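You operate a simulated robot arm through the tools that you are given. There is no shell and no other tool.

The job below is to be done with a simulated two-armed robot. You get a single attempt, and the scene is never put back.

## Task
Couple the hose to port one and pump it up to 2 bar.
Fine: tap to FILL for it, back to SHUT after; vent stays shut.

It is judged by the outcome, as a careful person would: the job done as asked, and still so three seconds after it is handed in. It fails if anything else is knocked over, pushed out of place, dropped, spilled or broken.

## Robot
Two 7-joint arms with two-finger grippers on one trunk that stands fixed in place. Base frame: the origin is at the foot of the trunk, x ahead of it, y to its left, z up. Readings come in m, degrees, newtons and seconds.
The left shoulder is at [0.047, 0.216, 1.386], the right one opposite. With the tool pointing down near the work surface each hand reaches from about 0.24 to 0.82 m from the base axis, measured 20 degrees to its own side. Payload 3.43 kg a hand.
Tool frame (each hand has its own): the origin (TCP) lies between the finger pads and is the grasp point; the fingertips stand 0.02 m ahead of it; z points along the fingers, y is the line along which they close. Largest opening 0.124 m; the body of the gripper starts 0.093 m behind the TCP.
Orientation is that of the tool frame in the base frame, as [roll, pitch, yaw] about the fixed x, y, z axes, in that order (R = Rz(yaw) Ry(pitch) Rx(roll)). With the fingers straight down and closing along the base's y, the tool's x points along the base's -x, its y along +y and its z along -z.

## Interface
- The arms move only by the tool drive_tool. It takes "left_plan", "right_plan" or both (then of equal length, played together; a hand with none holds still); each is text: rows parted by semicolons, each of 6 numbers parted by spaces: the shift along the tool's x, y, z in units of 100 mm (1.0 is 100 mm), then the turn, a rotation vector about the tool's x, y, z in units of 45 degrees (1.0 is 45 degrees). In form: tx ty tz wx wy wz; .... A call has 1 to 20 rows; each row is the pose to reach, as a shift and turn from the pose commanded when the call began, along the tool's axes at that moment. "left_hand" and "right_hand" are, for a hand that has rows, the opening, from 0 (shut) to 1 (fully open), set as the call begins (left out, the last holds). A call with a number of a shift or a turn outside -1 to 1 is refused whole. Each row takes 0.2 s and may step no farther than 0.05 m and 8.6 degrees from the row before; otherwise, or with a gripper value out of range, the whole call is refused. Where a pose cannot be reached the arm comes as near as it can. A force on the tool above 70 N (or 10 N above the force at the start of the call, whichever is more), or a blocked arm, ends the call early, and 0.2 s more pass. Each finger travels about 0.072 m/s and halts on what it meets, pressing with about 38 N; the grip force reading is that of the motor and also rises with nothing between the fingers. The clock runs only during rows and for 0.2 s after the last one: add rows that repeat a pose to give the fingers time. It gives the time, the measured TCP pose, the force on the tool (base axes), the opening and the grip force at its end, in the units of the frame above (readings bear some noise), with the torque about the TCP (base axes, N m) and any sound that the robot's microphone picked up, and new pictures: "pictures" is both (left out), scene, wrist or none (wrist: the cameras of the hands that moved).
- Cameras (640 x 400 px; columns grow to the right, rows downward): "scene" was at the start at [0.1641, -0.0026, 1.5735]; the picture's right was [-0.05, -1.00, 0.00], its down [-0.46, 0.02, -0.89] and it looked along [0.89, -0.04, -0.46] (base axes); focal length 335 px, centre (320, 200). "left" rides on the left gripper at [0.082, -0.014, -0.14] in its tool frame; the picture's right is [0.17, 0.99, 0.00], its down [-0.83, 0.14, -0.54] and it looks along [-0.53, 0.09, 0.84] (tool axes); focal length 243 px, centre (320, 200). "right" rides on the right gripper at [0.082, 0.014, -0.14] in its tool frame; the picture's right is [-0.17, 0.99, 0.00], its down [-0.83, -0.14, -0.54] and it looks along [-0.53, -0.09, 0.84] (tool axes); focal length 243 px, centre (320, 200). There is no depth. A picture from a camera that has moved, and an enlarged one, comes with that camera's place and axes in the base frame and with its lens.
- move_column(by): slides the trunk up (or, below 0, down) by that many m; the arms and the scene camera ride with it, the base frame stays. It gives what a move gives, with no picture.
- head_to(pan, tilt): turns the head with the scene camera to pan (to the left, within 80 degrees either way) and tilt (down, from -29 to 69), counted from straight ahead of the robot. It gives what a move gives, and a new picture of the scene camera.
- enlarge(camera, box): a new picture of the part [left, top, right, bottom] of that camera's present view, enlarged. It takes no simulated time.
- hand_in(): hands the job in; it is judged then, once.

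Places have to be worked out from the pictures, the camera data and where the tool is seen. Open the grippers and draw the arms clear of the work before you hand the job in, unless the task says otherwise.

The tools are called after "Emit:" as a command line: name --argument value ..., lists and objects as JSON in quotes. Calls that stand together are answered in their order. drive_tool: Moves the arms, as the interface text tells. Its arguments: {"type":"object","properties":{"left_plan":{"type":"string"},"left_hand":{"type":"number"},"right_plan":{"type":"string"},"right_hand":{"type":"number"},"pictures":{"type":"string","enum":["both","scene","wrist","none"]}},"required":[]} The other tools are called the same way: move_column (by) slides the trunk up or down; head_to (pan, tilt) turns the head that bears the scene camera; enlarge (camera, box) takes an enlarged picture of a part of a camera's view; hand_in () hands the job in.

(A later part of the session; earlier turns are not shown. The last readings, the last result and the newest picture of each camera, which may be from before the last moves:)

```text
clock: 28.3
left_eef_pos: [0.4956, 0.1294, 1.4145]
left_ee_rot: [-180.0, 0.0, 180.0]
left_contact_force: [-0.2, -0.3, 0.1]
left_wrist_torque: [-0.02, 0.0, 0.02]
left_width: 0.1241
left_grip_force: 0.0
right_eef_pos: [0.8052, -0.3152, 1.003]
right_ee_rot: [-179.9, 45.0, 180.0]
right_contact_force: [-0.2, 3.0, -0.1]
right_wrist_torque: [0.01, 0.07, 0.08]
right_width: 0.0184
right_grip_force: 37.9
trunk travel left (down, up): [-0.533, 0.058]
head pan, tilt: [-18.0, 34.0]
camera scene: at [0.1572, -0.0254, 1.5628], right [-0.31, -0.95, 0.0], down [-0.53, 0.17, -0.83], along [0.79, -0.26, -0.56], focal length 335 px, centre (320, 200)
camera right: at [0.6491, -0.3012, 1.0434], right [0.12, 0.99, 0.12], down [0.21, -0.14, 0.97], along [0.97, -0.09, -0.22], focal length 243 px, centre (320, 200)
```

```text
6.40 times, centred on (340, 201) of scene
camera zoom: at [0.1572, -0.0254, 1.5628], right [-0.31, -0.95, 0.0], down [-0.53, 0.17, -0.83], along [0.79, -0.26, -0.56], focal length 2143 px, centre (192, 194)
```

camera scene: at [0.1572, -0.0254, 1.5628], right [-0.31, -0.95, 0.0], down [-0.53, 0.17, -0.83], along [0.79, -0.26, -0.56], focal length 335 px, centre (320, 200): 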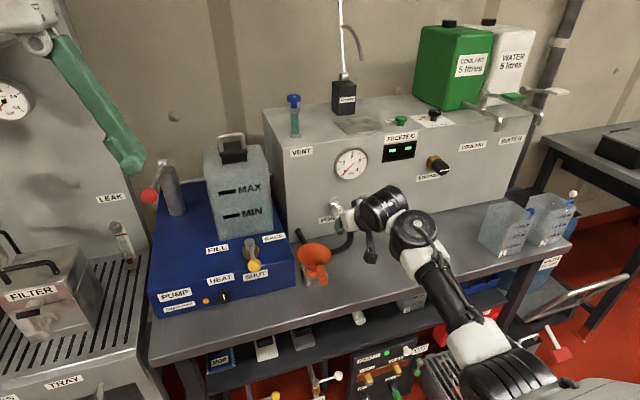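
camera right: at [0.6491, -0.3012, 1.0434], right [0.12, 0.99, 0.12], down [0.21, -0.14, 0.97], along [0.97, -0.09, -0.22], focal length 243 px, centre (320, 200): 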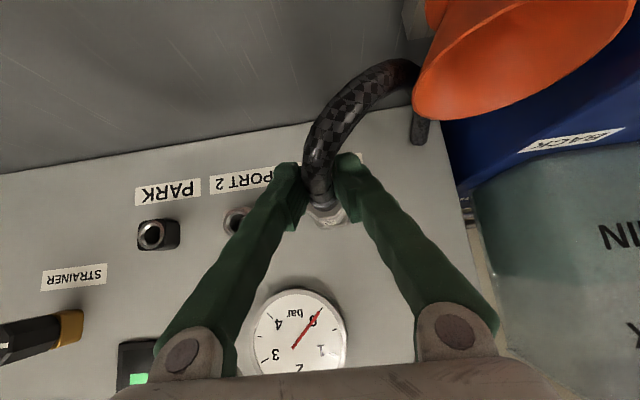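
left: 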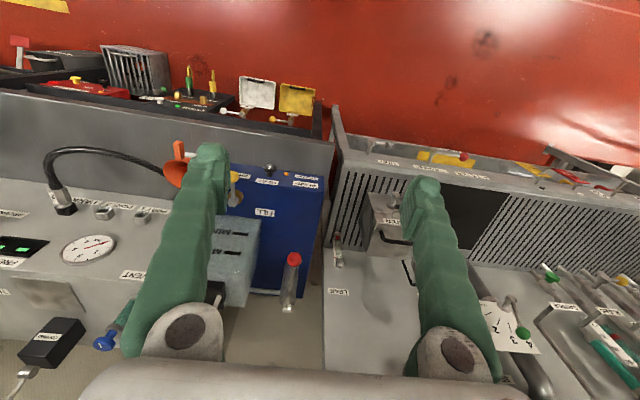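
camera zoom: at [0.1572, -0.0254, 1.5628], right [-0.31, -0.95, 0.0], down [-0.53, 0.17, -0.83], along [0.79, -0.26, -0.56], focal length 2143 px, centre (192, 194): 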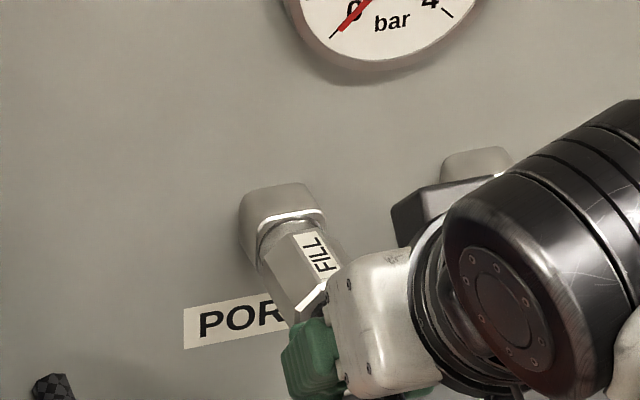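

The neck is 18 mm wide and firmly held between the fingers, about 10 mm behind the shoulder. I'll push forward in 2 mm steps until the fingertips bear on it.

Emit:
drive_tool --right_plan "-0.014 0 0.014 0 0 0; -0.028 0 0.028 0 0 0; -0.042 0 0.042 0 0 0; -0.057 0 0.057 0 0 0; -0.057 0 0.057 0 0 0" --pictures "none"

Emit:
enlarge --camera "scene" --box '[318, 190, 358, 225]'

```text
clock: 29.5
left_eef_pos: [0.4929, 0.1296, 1.4147]
left_ee_rot: [179.9, 0.1, 179.9]
left_contact_force: [0.7, 0.9, 0.0]
left_wrist_torque: [0.0, 0.0, 0.01]
left_width: 0.1243
left_grip_force: 0.0
right_eef_pos: [0.8112, -0.3142, 1.0015]
right_ee_rot: [-179.9, 44.9, 180.0]
right_contact_force: [-28.0, 0.9, 0.0]
right_wrist_torque: [-0.01, 0.37, -0.03]
right_width: 0.0186
right_grip_force: 38.3
trunk travel left (down, up): [-0.533, 0.058]
head pan, tilt: [-18.0, 34.0]
```

```text
11.43 times, centred on (338, 208) of scene
camera zoom: at [0.1529, -0.0259, 1.5631], right [-0.31, -0.95, 0.0], down [-0.53, 0.17, -0.83], along [0.79, -0.26, -0.56], focal length 3826 px, centre (114, 114)
```

zoom: 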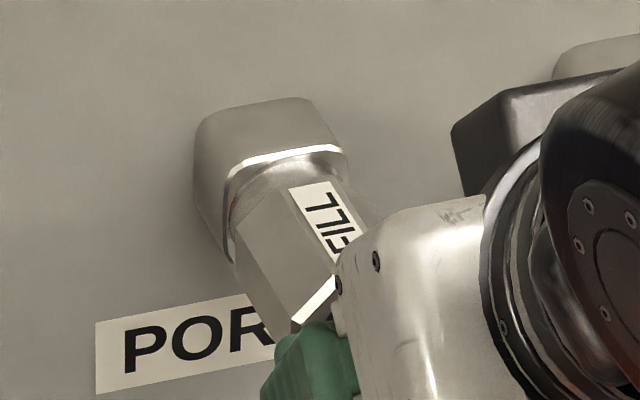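

I'm at 28 N, with the fingers sliding along the neck. I'll continue forward until the fingertips meet the shoulder.

Emit:
drive_tool --right_plan "-0.014 0 0.014 0 0 0; -0.028 0 0.028 0 0 0; -0.035 0 0.035 0 0 0; -0.042 0 0.042 0 0 0; -0.042 0 0.042 0 0 0" --pictures "none"

```text
clock: 30.7
left_eef_pos: [0.4926, 0.1284, 1.4145]
left_ee_rot: [179.9, 0.1, -179.9]
left_contact_force: [-0.8, 0.7, 0.3]
left_wrist_torque: [0.03, 0.01, 0.02]
left_width: 0.1238
left_grip_force: 0.1
right_eef_pos: [0.8166, -0.315, 1.0025]
right_ee_rot: [-179.9, 45.0, -180.0]
right_contact_force: [-30.3, 1.2, -1.6]
right_wrist_torque: [0.01, 0.29, 0.06]
right_width: 0.0181
right_grip_force: 37.4
trunk travel left (down, up): [-0.533, 0.058]
head pan, tilt: [-18.0, 34.0]
```

Still sliding at the friction limit (30 N) at x = 0.8166, so the shoulder should be met within the next millimetres. I'll continue in small steps.

Emit:
drive_tool --right_plan "-0.014 0 0.014 0 0 0; -0.028 0 0.028 0 0 0; -0.035 0 0.035 0 0 0; -0.035 0 0.035 0 0 0" --pictures "none"

Emit:
enlarge --camera "scene" --box '[318, 190, 358, 225]'

Emit:
enlarge --camera "right" --box '[230, 100, 430, 225]'

```text
clock: 31.7
left_eef_pos: [0.491, 0.1296, 1.4163]
left_ee_rot: [-179.9, 0.2, -180.0]
left_contact_force: [0.8, 0.9, -0.3]
left_wrist_torque: [0.03, 0.03, -0.01]
left_width: 0.124
left_grip_force: 0.1
right_eef_pos: [0.8203, -0.3142, 1.0036]
right_ee_rot: [-179.8, 45.0, -180.0]
right_contact_force: [-38.2, 1.0, -1.6]
right_wrist_torque: [-0.01, 0.14, 0.06]
right_width: 0.0185
right_grip_force: 37.9
trunk travel left (down, up): [-0.533, 0.058]
head pan, tilt: [-18.0, 34.0]
```

```text
11.43 times, centred on (338, 208) of scene
camera zoom: at [0.1513, -0.0257, 1.5633], right [-0.31, -0.95, 0.0], down [-0.53, 0.17, -0.83], along [0.79, -0.26, -0.56], focal length 3826 px, centre (114, 114)
```

zoom: 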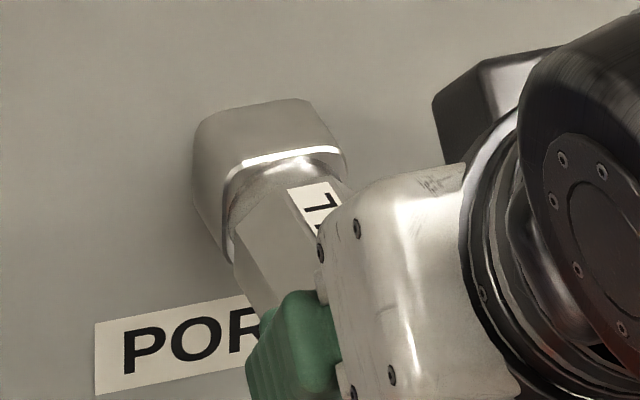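

```text
3.20 times, centred on (330, 162) of right
camera zoom: at [0.6636, -0.3009, 1.045], right [0.12, 0.99, 0.12], down [0.21, -0.14, 0.97], along [0.97, -0.09, -0.22], focal length 776 px, centre (288, 320)
```

zoom: 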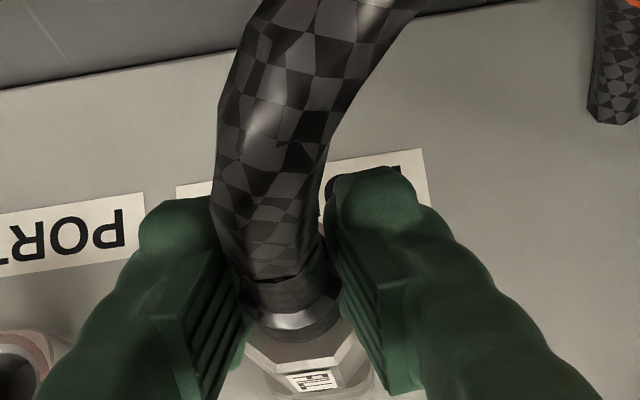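

Now 38 N and rising, so the fingertips bear on the shoulder. I'll add another 3 mm of push, staying under 70 N.

Emit:
drive_tool --right_plan "-0.007 0 0.007 0 0 0; -0.014 0 0.014 0 0 0; -0.021 0 0.021 0 0 0; -0.021 0 0.021 0 0 0" --pictures "none"

Emit:
enlarge --camera "scene" --box '[318, 190, 358, 225]'

```text
clock: 32.7
left_eef_pos: [0.4888, 0.1289, 1.4171]
left_ee_rot: [-180.0, 0.3, -179.9]
left_contact_force: [-0.1, -1.9, -0.3]
left_wrist_torque: [-0.01, 0.0, 0.0]
left_width: 0.124
left_grip_force: 0.1
right_eef_pos: [0.8206, -0.3136, 1.0039]
right_ee_rot: [-179.9, 44.8, -180.0]
right_contact_force: [-52.7, 2.6, -0.7]
right_wrist_torque: [0.0, -0.01, 0.07]
right_width: 0.0181
right_grip_force: 37.7
trunk travel left (down, up): [-0.533, 0.058]
head pan, tilt: [-18.0, 34.0]
```

```text
11.43 times, centred on (338, 208) of scene
camera zoom: at [0.1489, -0.0256, 1.5636], right [-0.31, -0.95, 0.0], down [-0.53, 0.17, -0.83], along [0.79, -0.26, -0.55], focal length 3826 px, centre (114, 114)
```

zoom: 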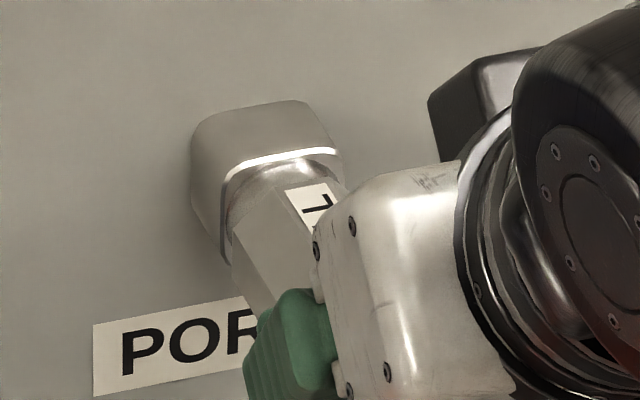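

The plug is solid at 53 N with no further travel. One last small increment to about 64 N to rule out a stiff latch.

Emit:
drive_tool --right_plan "-0.006 0 0.006 0 0 0; -0.011 0 0.011 0 0 0; -0.011 0 0.011 0 0 0" --pictures "none"

```text
clock: 33.5
left_eef_pos: [0.4877, 0.129, 1.417]
left_ee_rot: [179.9, 0.5, 180.0]
left_contact_force: [0.4, -0.1, 0.7]
left_wrist_torque: [0.01, 0.01, 0.03]
left_width: 0.1242
left_grip_force: 0.1
right_eef_pos: [0.8208, -0.3148, 1.0049]
right_ee_rot: [-179.8, 44.7, -179.9]
right_contact_force: [-63.4, 2.2, 0.3]
right_wrist_torque: [-0.03, -0.15, 0.08]
right_width: 0.0183
right_grip_force: 37.8
trunk travel left (down, up): [-0.533, 0.058]
head pan, tilt: [-18.0, 34.0]
```

No latch even at 63 N; the plug is simply bottomed. I'll unload and then pull gently with the grip on the neck to see whether it now holds.

Emit:
drive_tool --right_plan "0.02 0 -0.02 0 0 0; 0.04 0 -0.04 0 0 0; 0.06 0 -0.06 0 0 0; 0.075 0 -0.075 0 0 0; 0.075 0 -0.075 0 0 0" --pictures "none"

Emit:
drive_tool --right_plan "0.01 0 -0.01 0 0 0; 0.02 0 -0.02 0 0 0; 0.02 0 -0.02 0 0 0" --pictures "none"

Emit:
enlarge --camera "scene" --box '[318, 190, 358, 225]'

```text
clock: 34.7
left_eef_pos: [0.497, 0.1289, 1.415]
left_ee_rot: [-180.0, 0.0, 180.0]
left_contact_force: [0.3, 0.4, 0.2]
left_wrist_torque: [-0.02, -0.01, 0.0]
left_width: 0.1243
left_grip_force: 0.0
right_eef_pos: [0.8201, -0.3151, 1.0042]
right_ee_rot: [179.9, 45.2, 180.0]
right_contact_force: [0.5, 1.8, -3.4]
right_wrist_torque: [0.0, 0.24, 0.06]
right_width: 0.0187
right_grip_force: 37.8
trunk travel left (down, up): [-0.533, 0.058]
head pan, tilt: [-18.0, 34.0]
```

```text
clock: 35.5
left_eef_pos: [0.4982, 0.1291, 1.4139]
left_ee_rot: [180.0, 0.0, 180.0]
left_contact_force: [-0.8, 0.2, 0.0]
left_wrist_torque: [0.0, 0.01, 0.01]
left_width: 0.124
left_grip_force: 0.0
right_eef_pos: [0.8184, -0.315, 1.0033]
right_ee_rot: [-180.0, 45.2, 180.0]
right_contact_force: [9.9, 2.5, 0.6]
right_wrist_torque: [0.02, -0.09, 0.14]
right_width: 0.0186
right_grip_force: 37.4
trunk travel left (down, up): [-0.533, 0.058]
head pan, tilt: [-18.0, 34.0]
```

```text
11.43 times, centred on (338, 208) of scene
camera zoom: at [0.1587, -0.0254, 1.5627], right [-0.31, -0.95, 0.0], down [-0.53, 0.17, -0.83], along [0.79, -0.26, -0.56], focal length 3826 px, centre (114, 114)
```

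zoom: 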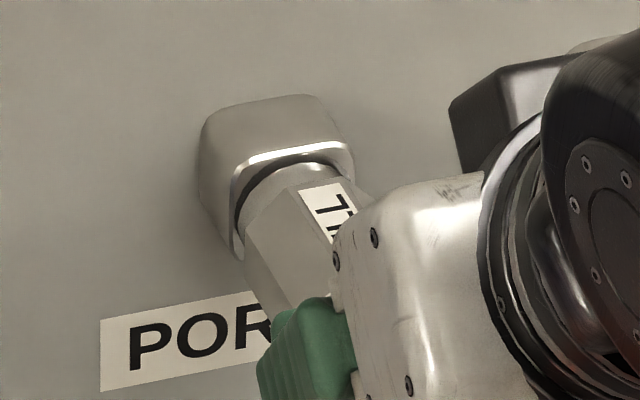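

It's holding 10 N of pull so far. I'll pull 2 mm more to distinguish friction from a real latch.

Emit:
drive_tool --right_plan "0.007 0 -0.007 0 0 0; 0.014 0 -0.014 0 0 0; 0.014 0 -0.014 0 0 0" --pictures "none"

Emit:
enlarge --camera "scene" --box '[318, 190, 358, 225]'

```text
clock: 36.3
left_eef_pos: [0.4982, 0.1285, 1.4142]
left_ee_rot: [180.0, -0.1, 179.9]
left_contact_force: [-0.4, 0.5, 0.1]
left_wrist_torque: [-0.01, 0.01, -0.03]
left_width: 0.1242
left_grip_force: 0.0
right_eef_pos: [0.8165, -0.3151, 1.0047]
right_ee_rot: [-180.0, 45.2, 180.0]
right_contact_force: [21.1, -0.4, 4.8]
right_wrist_torque: [0.01, -0.52, 0.04]
right_width: 0.0186
right_grip_force: 38.1
trunk travel left (down, up): [-0.533, 0.058]
head pan, tilt: [-18.0, 34.0]
```

```text
11.43 times, centred on (338, 208) of scene
camera zoom: at [0.1594, -0.0254, 1.5627], right [-0.31, -0.95, 0.0], down [-0.53, 0.17, -0.83], along [0.79, -0.26, -0.56], focal length 3826 px, centre (114, 114)
```

zoom: 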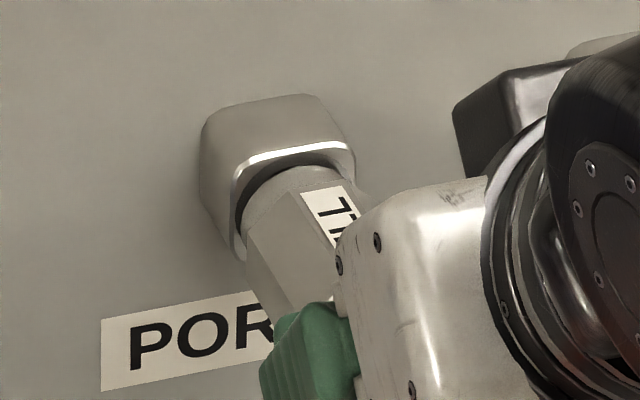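

Pull has risen to 21 N while the plug barely moves, quite unlike the free slide before the hard push. I'll pull slightly more to see whether the fingers slip first, which would mean it's truly held.

Emit:
drive_tool --right_plan "0.007 0 -0.007 0 0 0; 0.014 0 -0.014 0 0 0; 0.021 0 -0.021 0 0 0; 0.021 0 -0.021 0 0 0" --pictures "none"

Emit:
enlarge --camera "scene" --box '[318, 190, 358, 225]'

Emit:
enlarge --camera "right" --box '[230, 100, 430, 225]'

```text
clock: 37.3
left_eef_pos: [0.4998, 0.1297, 1.4136]
left_ee_rot: [180.0, 0.0, -180.0]
left_contact_force: [-1.1, 0.5, 0.2]
left_wrist_torque: [0.03, 0.0, 0.01]
left_width: 0.1238
left_grip_force: 0.1
right_eef_pos: [0.8132, -0.3147, 1.0012]
right_ee_rot: [180.0, 45.1, 180.0]
right_contact_force: [24.9, 0.1, 7.2]
right_wrist_torque: [0.04, -0.62, 0.0]
right_width: 0.0183
right_grip_force: 38.0
trunk travel left (down, up): [-0.533, 0.058]
head pan, tilt: [-18.0, 34.0]
```

```text
11.43 times, centred on (338, 208) of scene
camera zoom: at [0.1599, -0.0253, 1.5625], right [-0.31, -0.95, 0.0], down [-0.53, 0.17, -0.83], along [0.79, -0.26, -0.56], focal length 3826 px, centre (114, 114)
```

zoom: 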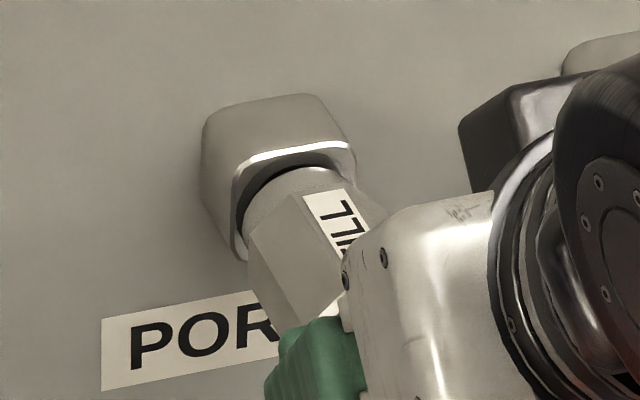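

```text
3.20 times, centred on (330, 162) of right
camera zoom: at [0.6571, -0.3012, 1.0424], right [0.12, 0.99, 0.12], down [0.2, -0.14, 0.97], along [0.97, -0.09, -0.22], focal length 776 px, centre (288, 320)
```

zoom: 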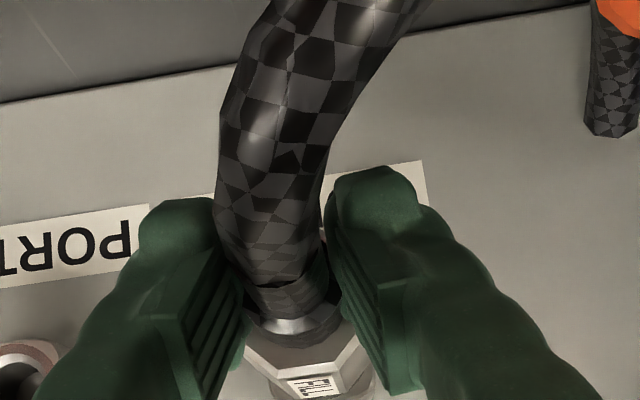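

The plug is creeping out under a slightly off-axis pull, so it's only friction, not a latch. I'll push it home again against the shoulder first.

Emit:
drive_tool --right_plan "-0.028 0 0.028 0 0 0; -0.057 0 0.057 0 0 0; -0.085 0 0.085 0 0 0; -0.106 0 0.106 0 0 0; -0.12 0 0.12 0 0 0; -0.12 0 0.12 0 0 0; -0.07 0 0.07 0 0 0; -0.07 0 0.07 0 0 0" --pictures "none"

Emit:
enlarge --camera "scene" --box '[318, 190, 358, 225]'

```text
clock: 39.1
left_eef_pos: [0.4962, 0.1278, 1.4148]
left_ee_rot: [180.0, 0.0, 180.0]
left_contact_force: [0.8, -0.1, -0.3]
left_wrist_torque: [0.0, 0.0, 0.02]
left_width: 0.1243
left_grip_force: 0.0
right_eef_pos: [0.8203, -0.315, 1.0022]
right_ee_rot: [-179.9, 44.9, 180.0]
right_contact_force: [-17.9, 3.2, -6.8]
right_wrist_torque: [0.0, 0.72, 0.16]
right_width: 0.0185
right_grip_force: 38.2
trunk travel left (down, up): [-0.533, 0.058]
head pan, tilt: [-18.0, 34.0]
```

```text
11.43 times, centred on (338, 208) of scene
camera zoom: at [0.1557, -0.0257, 1.5627], right [-0.31, -0.95, 0.0], down [-0.53, 0.17, -0.83], along [0.79, -0.26, -0.56], focal length 3826 px, centre (114, 114)
```

zoom: 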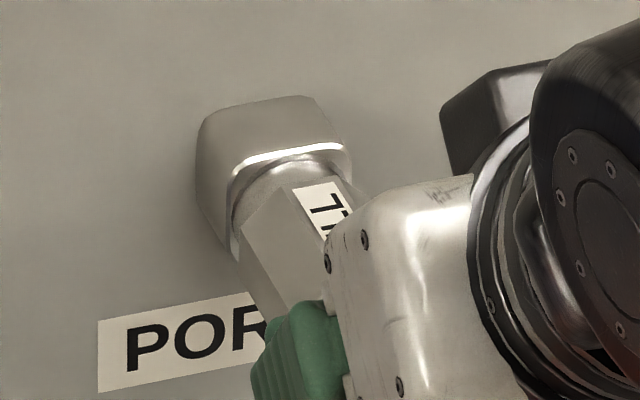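

Re-seated. Now I'll open, move forward over the body and grip it again, so I can try a larger turn while pressing.

Emit:
drive_tool --right_plan "0 0 0 0 0 0; 0 0 0 0 0 0; -0.05 0 0.1 0 0 0; -0.13 0 0.2 0 0 0; -0.262 0 0.318 0 0 0; -0.262 0 0.318 0 0 0" --right_hand 0.55 --pictures "wrist"

Emit:
drive_tool --right_plan "0 0 0 0 0 0; 0 0 0 0 0 0; 0 0 0 0 0 0; 0 0 0 0 0 0" --right_hand 0 --pictures "wrist"

Emit:
enlarge --camera "right" --box '[240, 140, 420, 252]'

```text
clock: 40.5
left_eef_pos: [0.4955, 0.1293, 1.4135]
left_ee_rot: [180.0, 0.1, -180.0]
left_contact_force: [0.1, 0.2, -0.1]
left_wrist_torque: [0.0, -0.03, -0.04]
left_width: 0.1242
left_grip_force: 0.0
right_eef_pos: [0.8621, -0.3148, 0.9979]
right_ee_rot: [-180.0, 45.1, 180.0]
right_contact_force: [-0.2, 0.2, 0.5]
right_wrist_torque: [-0.01, -0.01, 0.0]
right_width: 0.068
right_grip_force: 0.0
trunk travel left (down, up): [-0.533, 0.058]
head pan, tilt: [-18.0, 34.0]
camera right: at [0.7049, -0.3004, 1.0386], right [0.12, 0.99, 0.12], down [0.21, -0.14, 0.97], along [0.97, -0.09, -0.22], focal length 243 px, centre (320, 200)
```

right: 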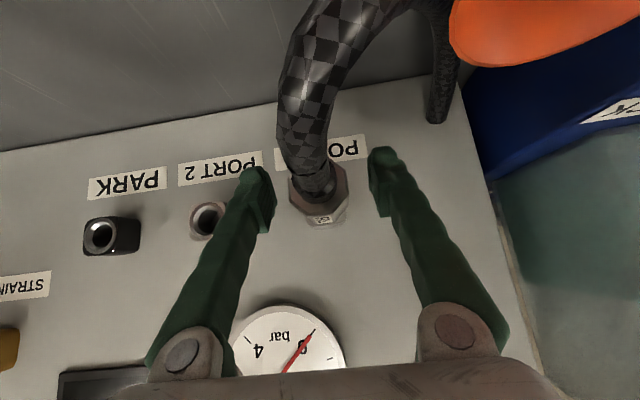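

```text
clock: 41.5
left_eef_pos: [0.4971, 0.1285, 1.4136]
left_ee_rot: [180.0, -0.1, -179.9]
left_contact_force: [0.4, -0.2, 0.8]
left_wrist_torque: [0.0, 0.03, 0.01]
left_width: 0.124
left_grip_force: 0.1
right_eef_pos: [0.8614, -0.3141, 0.9961]
right_ee_rot: [180.0, 45.1, 180.0]
right_contact_force: [-0.2, -0.1, 0.0]
right_wrist_torque: [-0.01, 0.01, -0.02]
right_width: 0.0347
right_grip_force: 38.3
trunk travel left (down, up): [-0.533, 0.058]
head pan, tilt: [-18.0, 34.0]
camera right: at [0.7052, -0.3005, 1.0378], right [0.12, 0.99, 0.12], down [0.21, -0.14, 0.97], along [0.97, -0.09, -0.22], focal length 243 px, centre (320, 200)
```

right: 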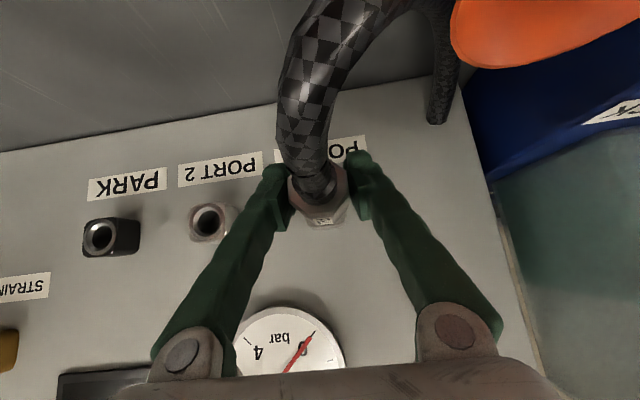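

```text
3.56 times, centred on (330, 196) of right
camera zoom: at [0.7052, -0.3005, 1.0378], right [0.12, 0.99, 0.12], down [0.21, -0.14, 0.97], along [0.97, -0.09, -0.22], focal length 863 px, centre (284, 214)
```

zoom: 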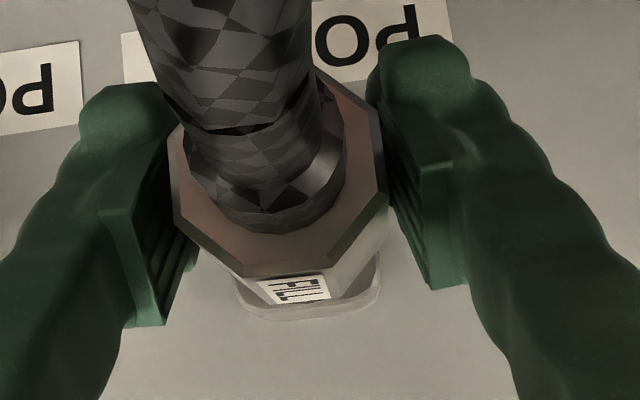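

Gripped on the body again. Now I'll press lightly and turn 45° clockwise, reading torque and listening.

Emit:
drive_tool --right_plan "-0.014 0 0.014 -0.118 0 0.118; -0.014 0 0.014 -0.236 0 0.236; -0.014 0 0.014 -0.353 0 0.353; -0.014 0 0.014 -0.471 0 0.471; -0.014 0 0.014 -0.589 0 0.589; -0.014 0 0.014 -0.707 0 0.707; -0.014 0 0.014 -0.707 0 0.707" --pictures "none"

```text
clock: 43.1
left_eef_pos: [0.4962, 0.1283, 1.4147]
left_ee_rot: [-180.0, 0.1, -180.0]
left_contact_force: [-0.1, -1.0, -0.9]
left_wrist_torque: [0.03, -0.01, 0.01]
left_width: 0.1242
left_grip_force: 0.0
right_eef_pos: [0.8637, -0.314, 0.9978]
right_ee_rot: [125.3, 29.8, 144.9]
right_contact_force: [-14.3, 2.8, -4.4]
right_wrist_torque: [0.1, 0.14, 0.18]
right_width: 0.0348
right_grip_force: 37.6
trunk travel left (down, up): [-0.533, 0.058]
head pan, tilt: [-18.0, 34.0]
```

Turned 45° with only 0.1 N·m of friction. I'll continue another 45°.

Emit:
drive_tool --right_plan "0 0 0 -0.118 0 0.118; 0 0 0 -0.236 0 0.236; 0 0 0 -0.353 0 0.353; 0 0 0 -0.471 0 0.471; 0 0 0 -0.589 0 0.589; 0 0 0 -0.707 0 0.707; 0 0 0 -0.707 0 0.707" --pictures "both"

Emit:
enlarge --camera "scene" --box '[300, 170, 380, 230]'

```text
clock: 44.7
left_eef_pos: [0.4951, 0.1291, 1.4144]
left_ee_rot: [180.0, -0.1, 180.0]
left_contact_force: [0.2, 0.2, 0.3]
left_wrist_torque: [0.03, 0.02, -0.01]
left_width: 0.1239
left_grip_force: 0.1
right_eef_pos: [0.8281, -0.2982, 1.0054]
right_ee_rot: [89.9, 0.0, 135.0]
right_contact_force: [0.8, -0.4, -1.2]
right_wrist_torque: [0.02, 0.0, -0.03]
right_width: 0.0353
right_grip_force: 38.2
right hand out of reach, approached as far as the arm can: row 4, 5, 6, 7
trunk travel left (down, up): [-0.533, 0.058]
head pan, tilt: [-18.0, 34.0]
camera scene: at [0.1566, -0.0256, 1.563], right [-0.31, -0.95, 0.0], down [-0.53, 0.17, -0.83], along [0.79, -0.26, -0.56], focal length 335 px, centre (320, 200)
camera right: at [0.6717, -0.3402, 1.0174], right [0.12, -0.12, 0.99], down [0.21, -0.97, -0.14], along [0.97, 0.22, -0.09], focal length 243 px, centre (320, 200)
```

scene: 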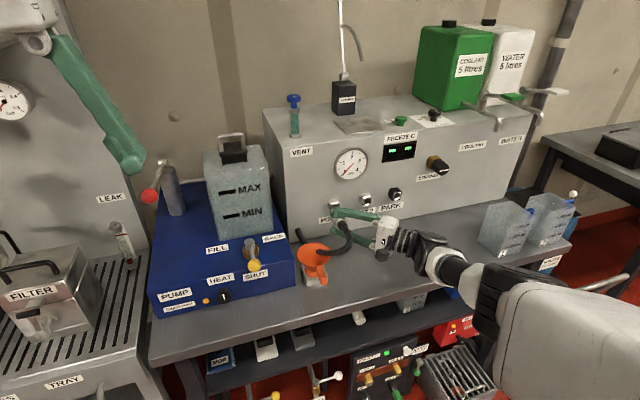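
right: 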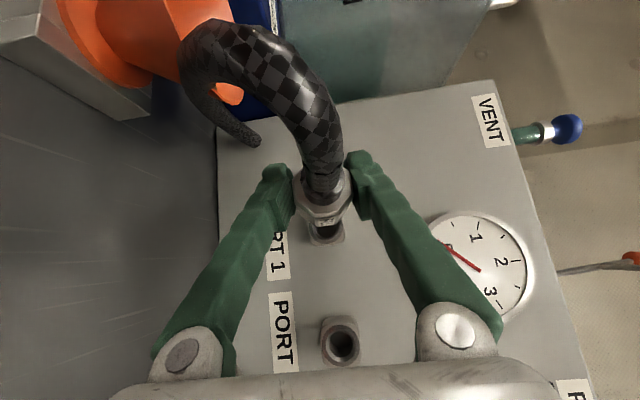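

```text
6.67 times, centred on (340, 200) of scene
camera zoom: at [0.1566, -0.0256, 1.563], right [-0.31, -0.95, 0.0], down [-0.53, 0.17, -0.83], along [0.79, -0.26, -0.56], focal length 2232 px, centre (187, 200)
```

zoom: 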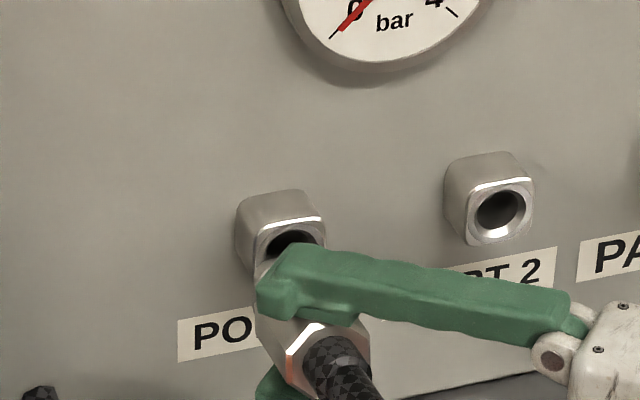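

The last rows were out of reach and the arm drifted back, pulling the plug out, though it's still firmly gripped. This is a good moment to inspect the nose and the bore closely.

Emit:
enlarge --camera "right" --box '[270, 150, 390, 260]'

Emit:
enlarge --camera "right" --box '[300, 300, 400, 380]'

Emit:
enlarge --camera "scene" --box '[280, 210, 380, 300]'

```text
3.64 times, centred on (330, 205) of right
camera zoom: at [0.6717, -0.3402, 1.0174], right [0.12, -0.12, 0.99], down [0.21, -0.97, -0.14], along [0.97, 0.22, -0.09], focal length 882 px, centre (284, 182)
```

zoom: 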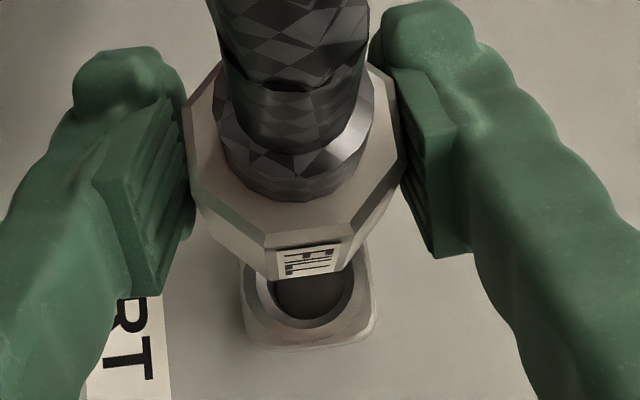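

```text
5.00 times, centred on (350, 340) of right
camera zoom: at [0.6717, -0.3402, 1.0174], right [0.12, -0.12, 0.99], down [0.21, -0.97, -0.14], along [0.97, 0.22, -0.09], focal length 1213 px, centre (170, -500)
```

zoom: 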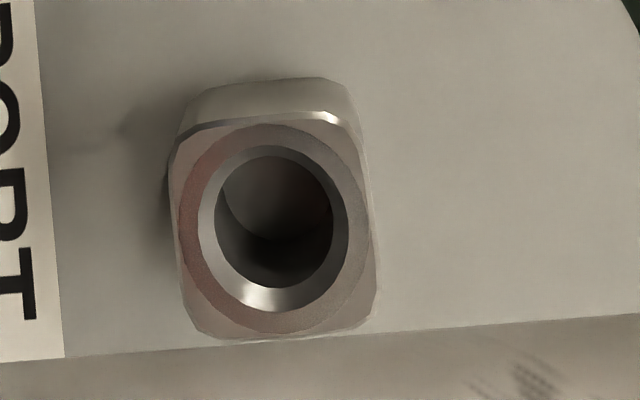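

```text
4.44 times, centred on (330, 255) of scene
camera zoom: at [0.1566, -0.0256, 1.563], right [-0.31, -0.95, 0.0], down [-0.53, 0.17, -0.83], along [0.79, -0.26, -0.56], focal length 1488 px, centre (276, -44)
```

zoom: 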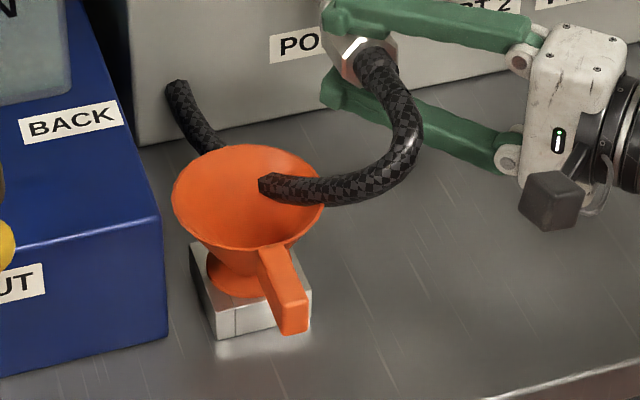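

The bores are plain round holes and the nose is smooth, so it's a plain push fit. The hose visibly passes through the funnel rim without touching it, so it isn't disturbing it. I'll back off along -x while turning the hand back.

Emit:
drive_tool --right_plan "0.177 0 -0.177 0.06 0 -0.06; 0.354 0 -0.354 0.118 0 -0.118; 0.354 0 -0.354 0.236 0 -0.236; 0.354 0 -0.354 0.353 0 -0.353; 0.354 0 -0.354 0.471 0 -0.471; 0.354 0 -0.354 0.589 0 -0.589; 0.354 0 -0.354 0.707 0 -0.707; 0.354 0 -0.354 0.707 0 -0.707" --pictures "none"

```text
clock: 46.5
left_eef_pos: [0.4973, 0.1276, 1.4138]
left_ee_rot: [-180.0, 0.0, 180.0]
left_contact_force: [0.1, -1.1, -0.3]
left_wrist_torque: [0.0, 0.0, -0.02]
left_width: 0.1241
left_grip_force: 0.0
right_eef_pos: [0.7803, -0.3037, 1.0063]
right_ee_rot: [125.3, 30.2, 144.4]
right_contact_force: [0.4, -0.3, -2.6]
right_wrist_torque: [-0.01, 0.02, 0.01]
right_width: 0.0349
right_grip_force: 37.8
right hand out of reach, approached as far as the arm can: row 1
trunk travel left (down, up): [-0.533, 0.058]
head pan, tilt: [-18.0, 34.0]
```

The pose is [0.780, -0.304, 1.006] with 45° of roll left. I'll turn back the remaining 45°.

Emit:
drive_tool --right_plan "0 0 0 0.118 0 -0.118; 0 0 0 0.236 0 -0.236; 0 0 0 0.353 0 -0.353; 0 0 0 0.471 0 -0.471; 0 0 0 0.589 0 -0.589; 0 0 0 0.707 0 -0.707; 0 0 0 0.707 0 -0.707" --pictures "both"

Emit:
enlarge --camera "right" --box '[240, 130, 420, 242]'

Emit:
enlarge --camera "scene" --box '[290, 170, 390, 232]'

```text
clock: 48.1
left_eef_pos: [0.4963, 0.1291, 1.4147]
left_ee_rot: [-179.9, -0.1, -179.9]
left_contact_force: [0.3, 0.3, 0.1]
left_wrist_torque: [0.01, -0.01, 0.0]
left_width: 0.1241
left_grip_force: 0.1
right_eef_pos: [0.7793, -0.2996, 1.003]
right_ee_rot: [-179.9, 45.0, -179.8]
right_contact_force: [0.6, 0.5, -1.5]
right_wrist_torque: [-0.04, -0.01, -0.04]
right_width: 0.035
right_grip_force: 37.7
trunk travel left (down, up): [-0.533, 0.058]
head pan, tilt: [-18.0, 34.0]
camera scene: at [0.1572, -0.0257, 1.5627], right [-0.31, -0.95, 0.0], down [-0.53, 0.17, -0.83], along [0.79, -0.26, -0.56], focal length 335 px, centre (320, 200)
camera right: at [0.623, -0.286, 1.0437], right [0.12, 0.99, 0.12], down [0.21, -0.14, 0.97], along [0.97, -0.09, -0.22], focal length 243 px, centre (320, 200)
```

scene: 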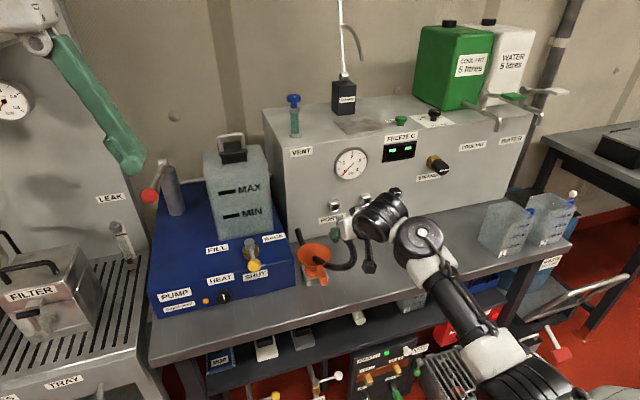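
right: 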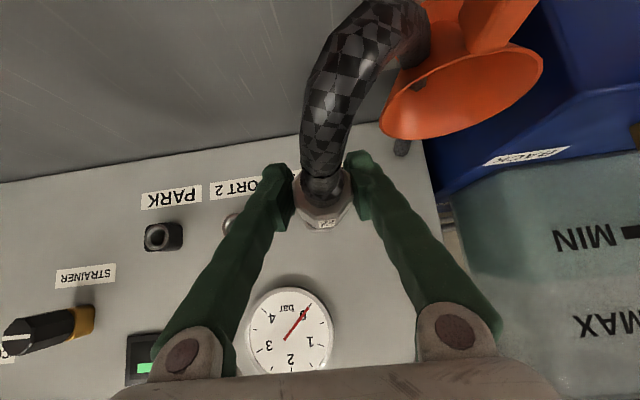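

```text
3.56 times, centred on (330, 186) of right
camera zoom: at [0.623, -0.286, 1.0437], right [0.12, 0.99, 0.12], down [0.21, -0.14, 0.97], along [0.97, -0.09, -0.22], focal length 863 px, centre (284, 250)
```

zoom: 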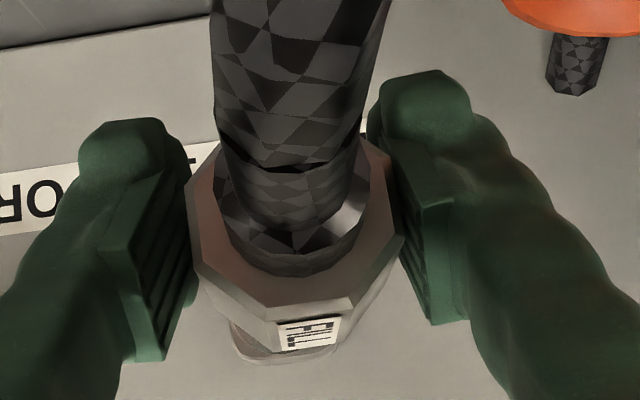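

```text
6.40 times, centred on (340, 201) of scene
camera zoom: at [0.1572, -0.0257, 1.5627], right [-0.31, -0.95, 0.0], down [-0.53, 0.17, -0.83], along [0.79, -0.26, -0.56], focal length 2143 px, centre (192, 194)
```

zoom: 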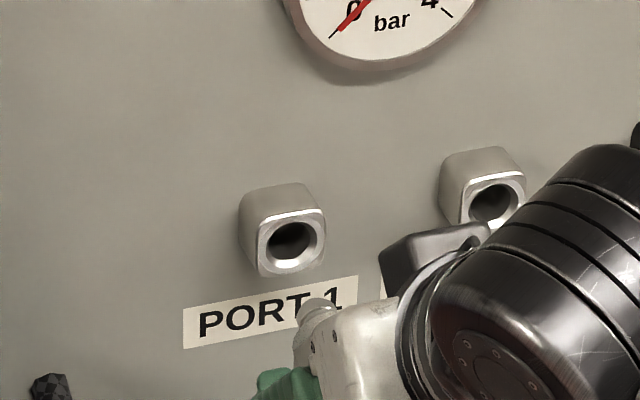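

The connector may have tilted in my grip during that drift. I'll enlarge to check its axis relative to the hand.

Emit:
enlarge --camera "right" --box '[285, 150, 365, 240]'

Emit:
enlarge --camera "scene" --box '[325, 195, 365, 235]'

Emit:
head_to --pan -10 --tilt 34

```text
4.44 times, centred on (325, 195) of right
camera zoom: at [0.623, -0.286, 1.0437], right [0.12, 0.99, 0.12], down [0.21, -0.14, 0.97], along [0.97, -0.09, -0.22], focal length 1078 px, centre (298, 222)
```

zoom: 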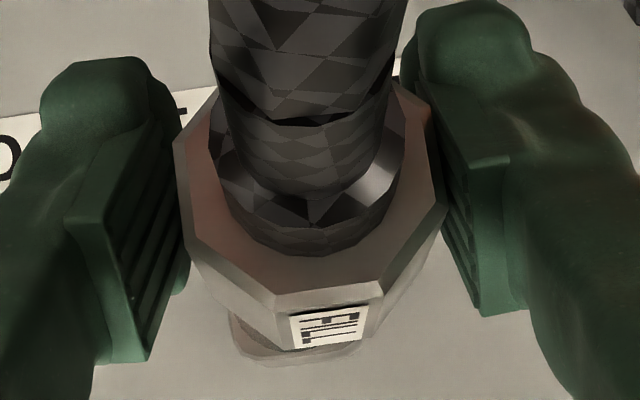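

```text
10.00 times, centred on (345, 215) of scene
camera zoom: at [0.1572, -0.0257, 1.5627], right [-0.31, -0.95, 0.0], down [-0.53, 0.17, -0.83], along [0.79, -0.26, -0.56], focal length 3348 px, centre (70, 50)
```

zoom: 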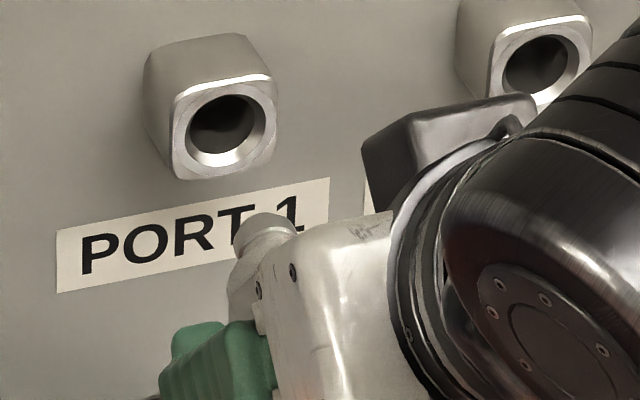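

```text
clock: 48.8
left_eef_pos: [0.4982, 0.1289, 1.4133]
left_ee_rot: [180.0, 0.0, 179.9]
left_contact_force: [-0.5, -0.1, 0.2]
left_wrist_torque: [-0.03, -0.03, 0.03]
left_width: 0.1242
left_grip_force: 0.1
right_eef_pos: [0.7803, -0.3008, 1.0041]
right_ee_rot: [180.0, 45.0, -180.0]
right_contact_force: [0.2, -0.3, -2.0]
right_wrist_torque: [0.0, -0.02, 0.03]
right_width: 0.0351
right_grip_force: 37.5
trunk travel left (down, up): [-0.533, 0.058]
head pan, tilt: [-10.0, 34.0]
camera scene: at [0.1603, -0.0138, 1.5627], right [-0.17, -0.98, 0.0], down [-0.55, 0.1, -0.83], along [0.82, -0.14, -0.56], focal length 335 px, centre (320, 200)
```

scene: 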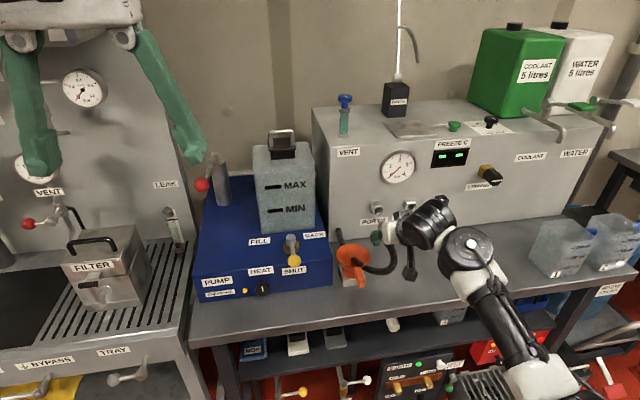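

I need a better look at the plug's tilt in the grip; I'll zoom this new head view onto the nose.

Emit:
enlarge --camera "scene" --box '[370, 195, 420, 245]'

Emit:
enlarge --camera "scene" --box '[330, 190, 450, 290]'

```text
8.00 times, centred on (395, 220) of scene
camera zoom: at [0.1603, -0.0138, 1.5627], right [-0.17, -0.98, 0.0], down [-0.55, 0.1, -0.83], along [0.82, -0.14, -0.56], focal length 2678 px, centre (-280, 40)
```

zoom: 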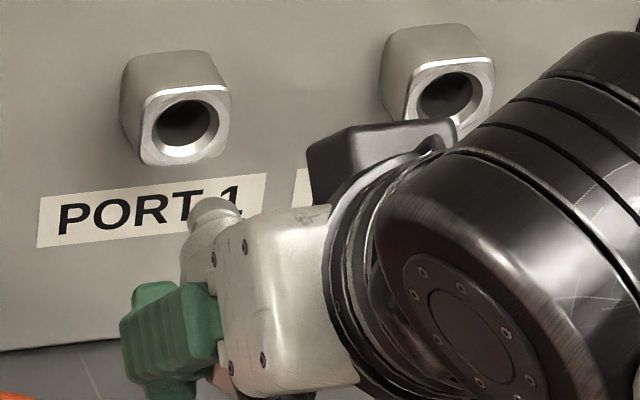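

```text
4.00 times, centred on (390, 240) of scene
camera zoom: at [0.1603, -0.0138, 1.5627], right [-0.17, -0.98, 0.0], down [-0.55, 0.1, -0.83], along [0.82, -0.14, -0.56], focal length 1339 px, centre (40, 40)
```

zoom: 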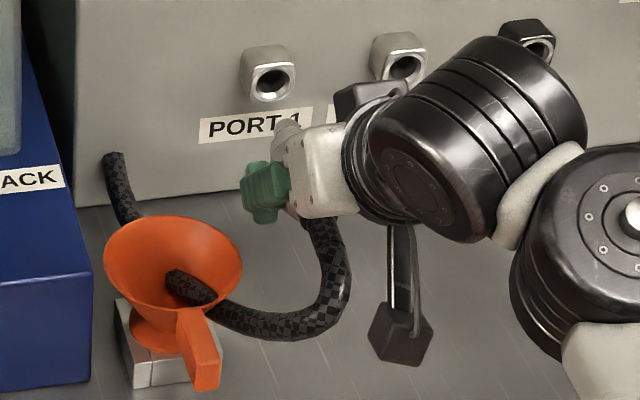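

The plug's nose has pitched up about 17° in my fingers, judged from the rear face's foreshortening. I'll pitch the hand 17° the other way and shift to y ≈ -0.314, then re-measure before inserting.

Emit:
drive_tool --right_plan "0 -0.05 0 0 0.126 0; 0 -0.1 0 0 0.252 0; 0 -0.14 0 0 0.378 0; 0 -0.14 0 0 0.378 0" --pictures "both"

Emit:
enlarge --camera "right" --box '[270, 140, 380, 240]'

Emit:
enlarge --camera "scene" --box '[370, 195, 420, 245]'

```text
clock: 49.8
left_eef_pos: [0.4955, 0.1279, 1.4142]
left_ee_rot: [-179.9, 0.0, 180.0]
left_contact_force: [0.4, 0.7, 0.1]
left_wrist_torque: [0.02, -0.01, -0.04]
left_width: 0.1242
left_grip_force: 0.1
right_eef_pos: [0.7801, -0.3141, 1.0021]
right_ee_rot: [180.0, 27.9, 180.0]
right_contact_force: [0.7, 0.1, -1.8]
right_wrist_torque: [-0.03, 0.01, 0.03]
right_width: 0.0351
right_grip_force: 37.3
trunk travel left (down, up): [-0.533, 0.058]
head pan, tilt: [-10.0, 34.0]
camera scene: at [0.1601, -0.0139, 1.5627], right [-0.17, -0.98, 0.0], down [-0.55, 0.1, -0.83], along [0.82, -0.14, -0.56], focal length 335 px, centre (320, 200)
camera right: at [0.642, -0.3004, 1.0876], right [0.15, 0.99, 0.08], down [0.48, -0.14, 0.87], along [0.86, -0.09, -0.5], focal length 243 px, centre (320, 200)
```

scene: 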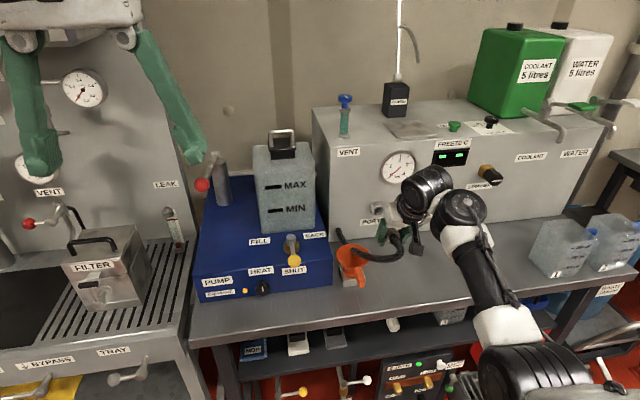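
right: 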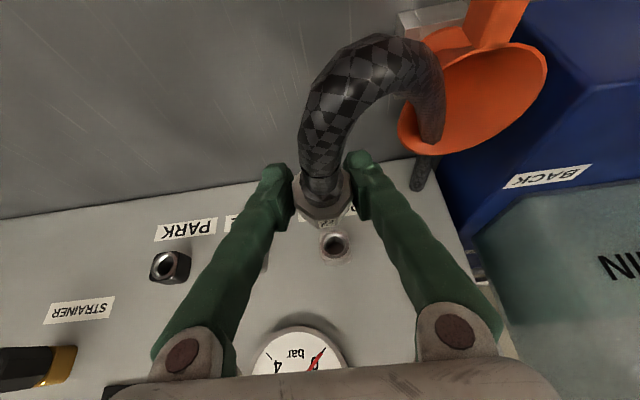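

```text
4.00 times, centred on (325, 190) of right
camera zoom: at [0.642, -0.3004, 1.0876], right [0.15, 0.99, 0.08], down [0.48, -0.14, 0.87], along [0.86, -0.09, -0.5], focal length 970 px, centre (300, 240)
```

zoom: 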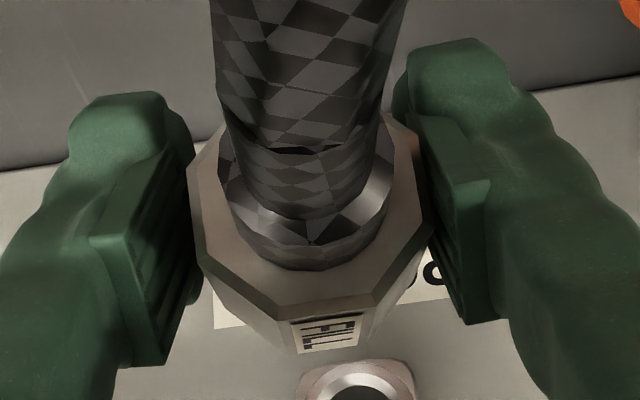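

```text
8.00 times, centred on (395, 220) of scene
camera zoom: at [0.1601, -0.0139, 1.5627], right [-0.17, -0.98, 0.0], down [-0.55, 0.1, -0.83], along [0.82, -0.14, -0.56], focal length 2678 px, centre (-280, 40)
```

zoom: 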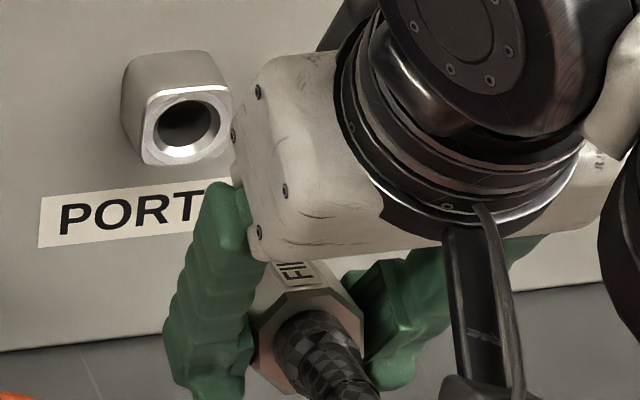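

The connector axis is now within ~5° of level, but rides about 13 mm above the TCP. I'll lower the hand 16.5 mm to bring the axis to z ≈ 0.998 and check again.

Emit:
drive_tool --right_plan "0.04 0 0.07 0 0 0; 0.077 0 0.146 0 0 0; 0.077 0 0.146 0 0 0" --pictures "both"

Emit:
enlarge --camera "right" --box '[270, 150, 390, 270]'

Emit:
enlarge --camera "scene" --box '[370, 195, 420, 245]'

```text
clock: 50.6
left_eef_pos: [0.497, 0.1287, 1.415]
left_ee_rot: [179.9, 0.0, -180.0]
left_contact_force: [-0.6, 0.2, 0.4]
left_wrist_torque: [0.03, -0.02, -0.04]
left_width: 0.1243
left_grip_force: 0.1
right_eef_pos: [0.7813, -0.3133, 0.9876]
right_ee_rot: [180.0, 27.9, 180.0]
right_contact_force: [0.5, -0.6, -2.4]
right_wrist_torque: [0.01, -0.01, -0.01]
right_width: 0.0348
right_grip_force: 38.1
trunk travel left (down, up): [-0.533, 0.058]
head pan, tilt: [-10.0, 34.0]
camera scene: at [0.1602, -0.0138, 1.5628], right [-0.17, -0.98, 0.0], down [-0.55, 0.1, -0.83], along [0.82, -0.14, -0.56], focal length 335 px, centre (320, 200)
camera right: at [0.6425, -0.3004, 1.0712], right [0.15, 0.99, 0.08], down [0.48, -0.14, 0.87], along [0.86, -0.09, -0.49], focal length 243 px, centre (320, 200)
```

scene: 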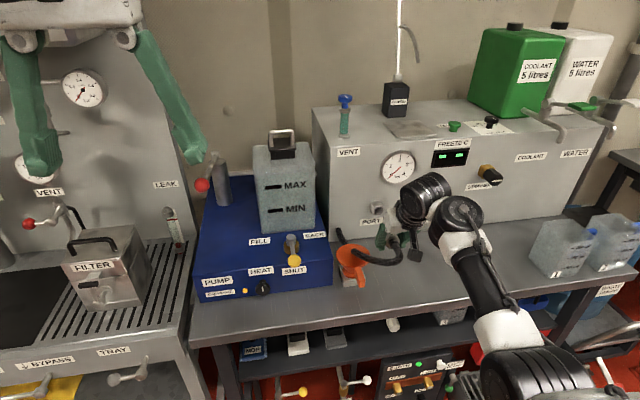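
right: 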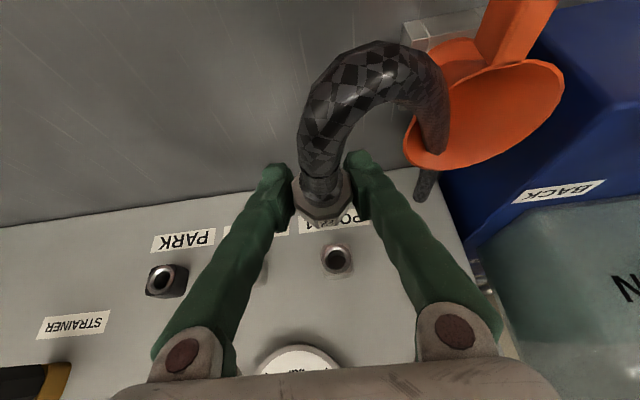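

```text
3.33 times, centred on (330, 210) of right
camera zoom: at [0.6425, -0.3004, 1.0712], right [0.15, 0.99, 0.08], down [0.48, -0.14, 0.87], along [0.86, -0.09, -0.49], focal length 809 px, centre (287, 167)
```

zoom: 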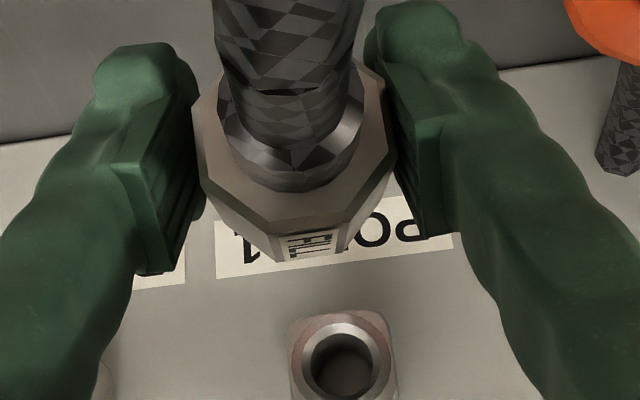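

```text
8.00 times, centred on (395, 220) of scene
camera zoom: at [0.1602, -0.0138, 1.5628], right [-0.17, -0.98, 0.0], down [-0.55, 0.1, -0.83], along [0.82, -0.14, -0.56], focal length 2678 px, centre (-280, 40)
```

zoom: 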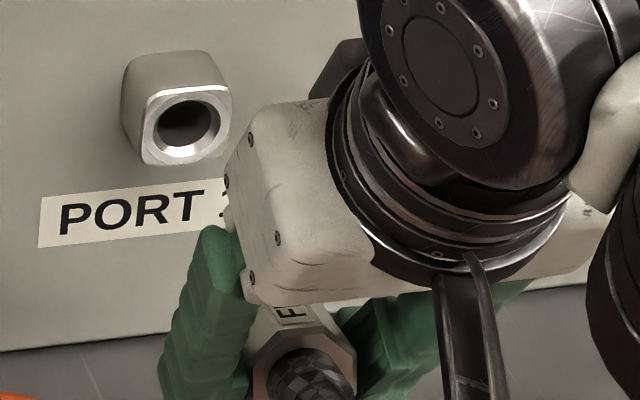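

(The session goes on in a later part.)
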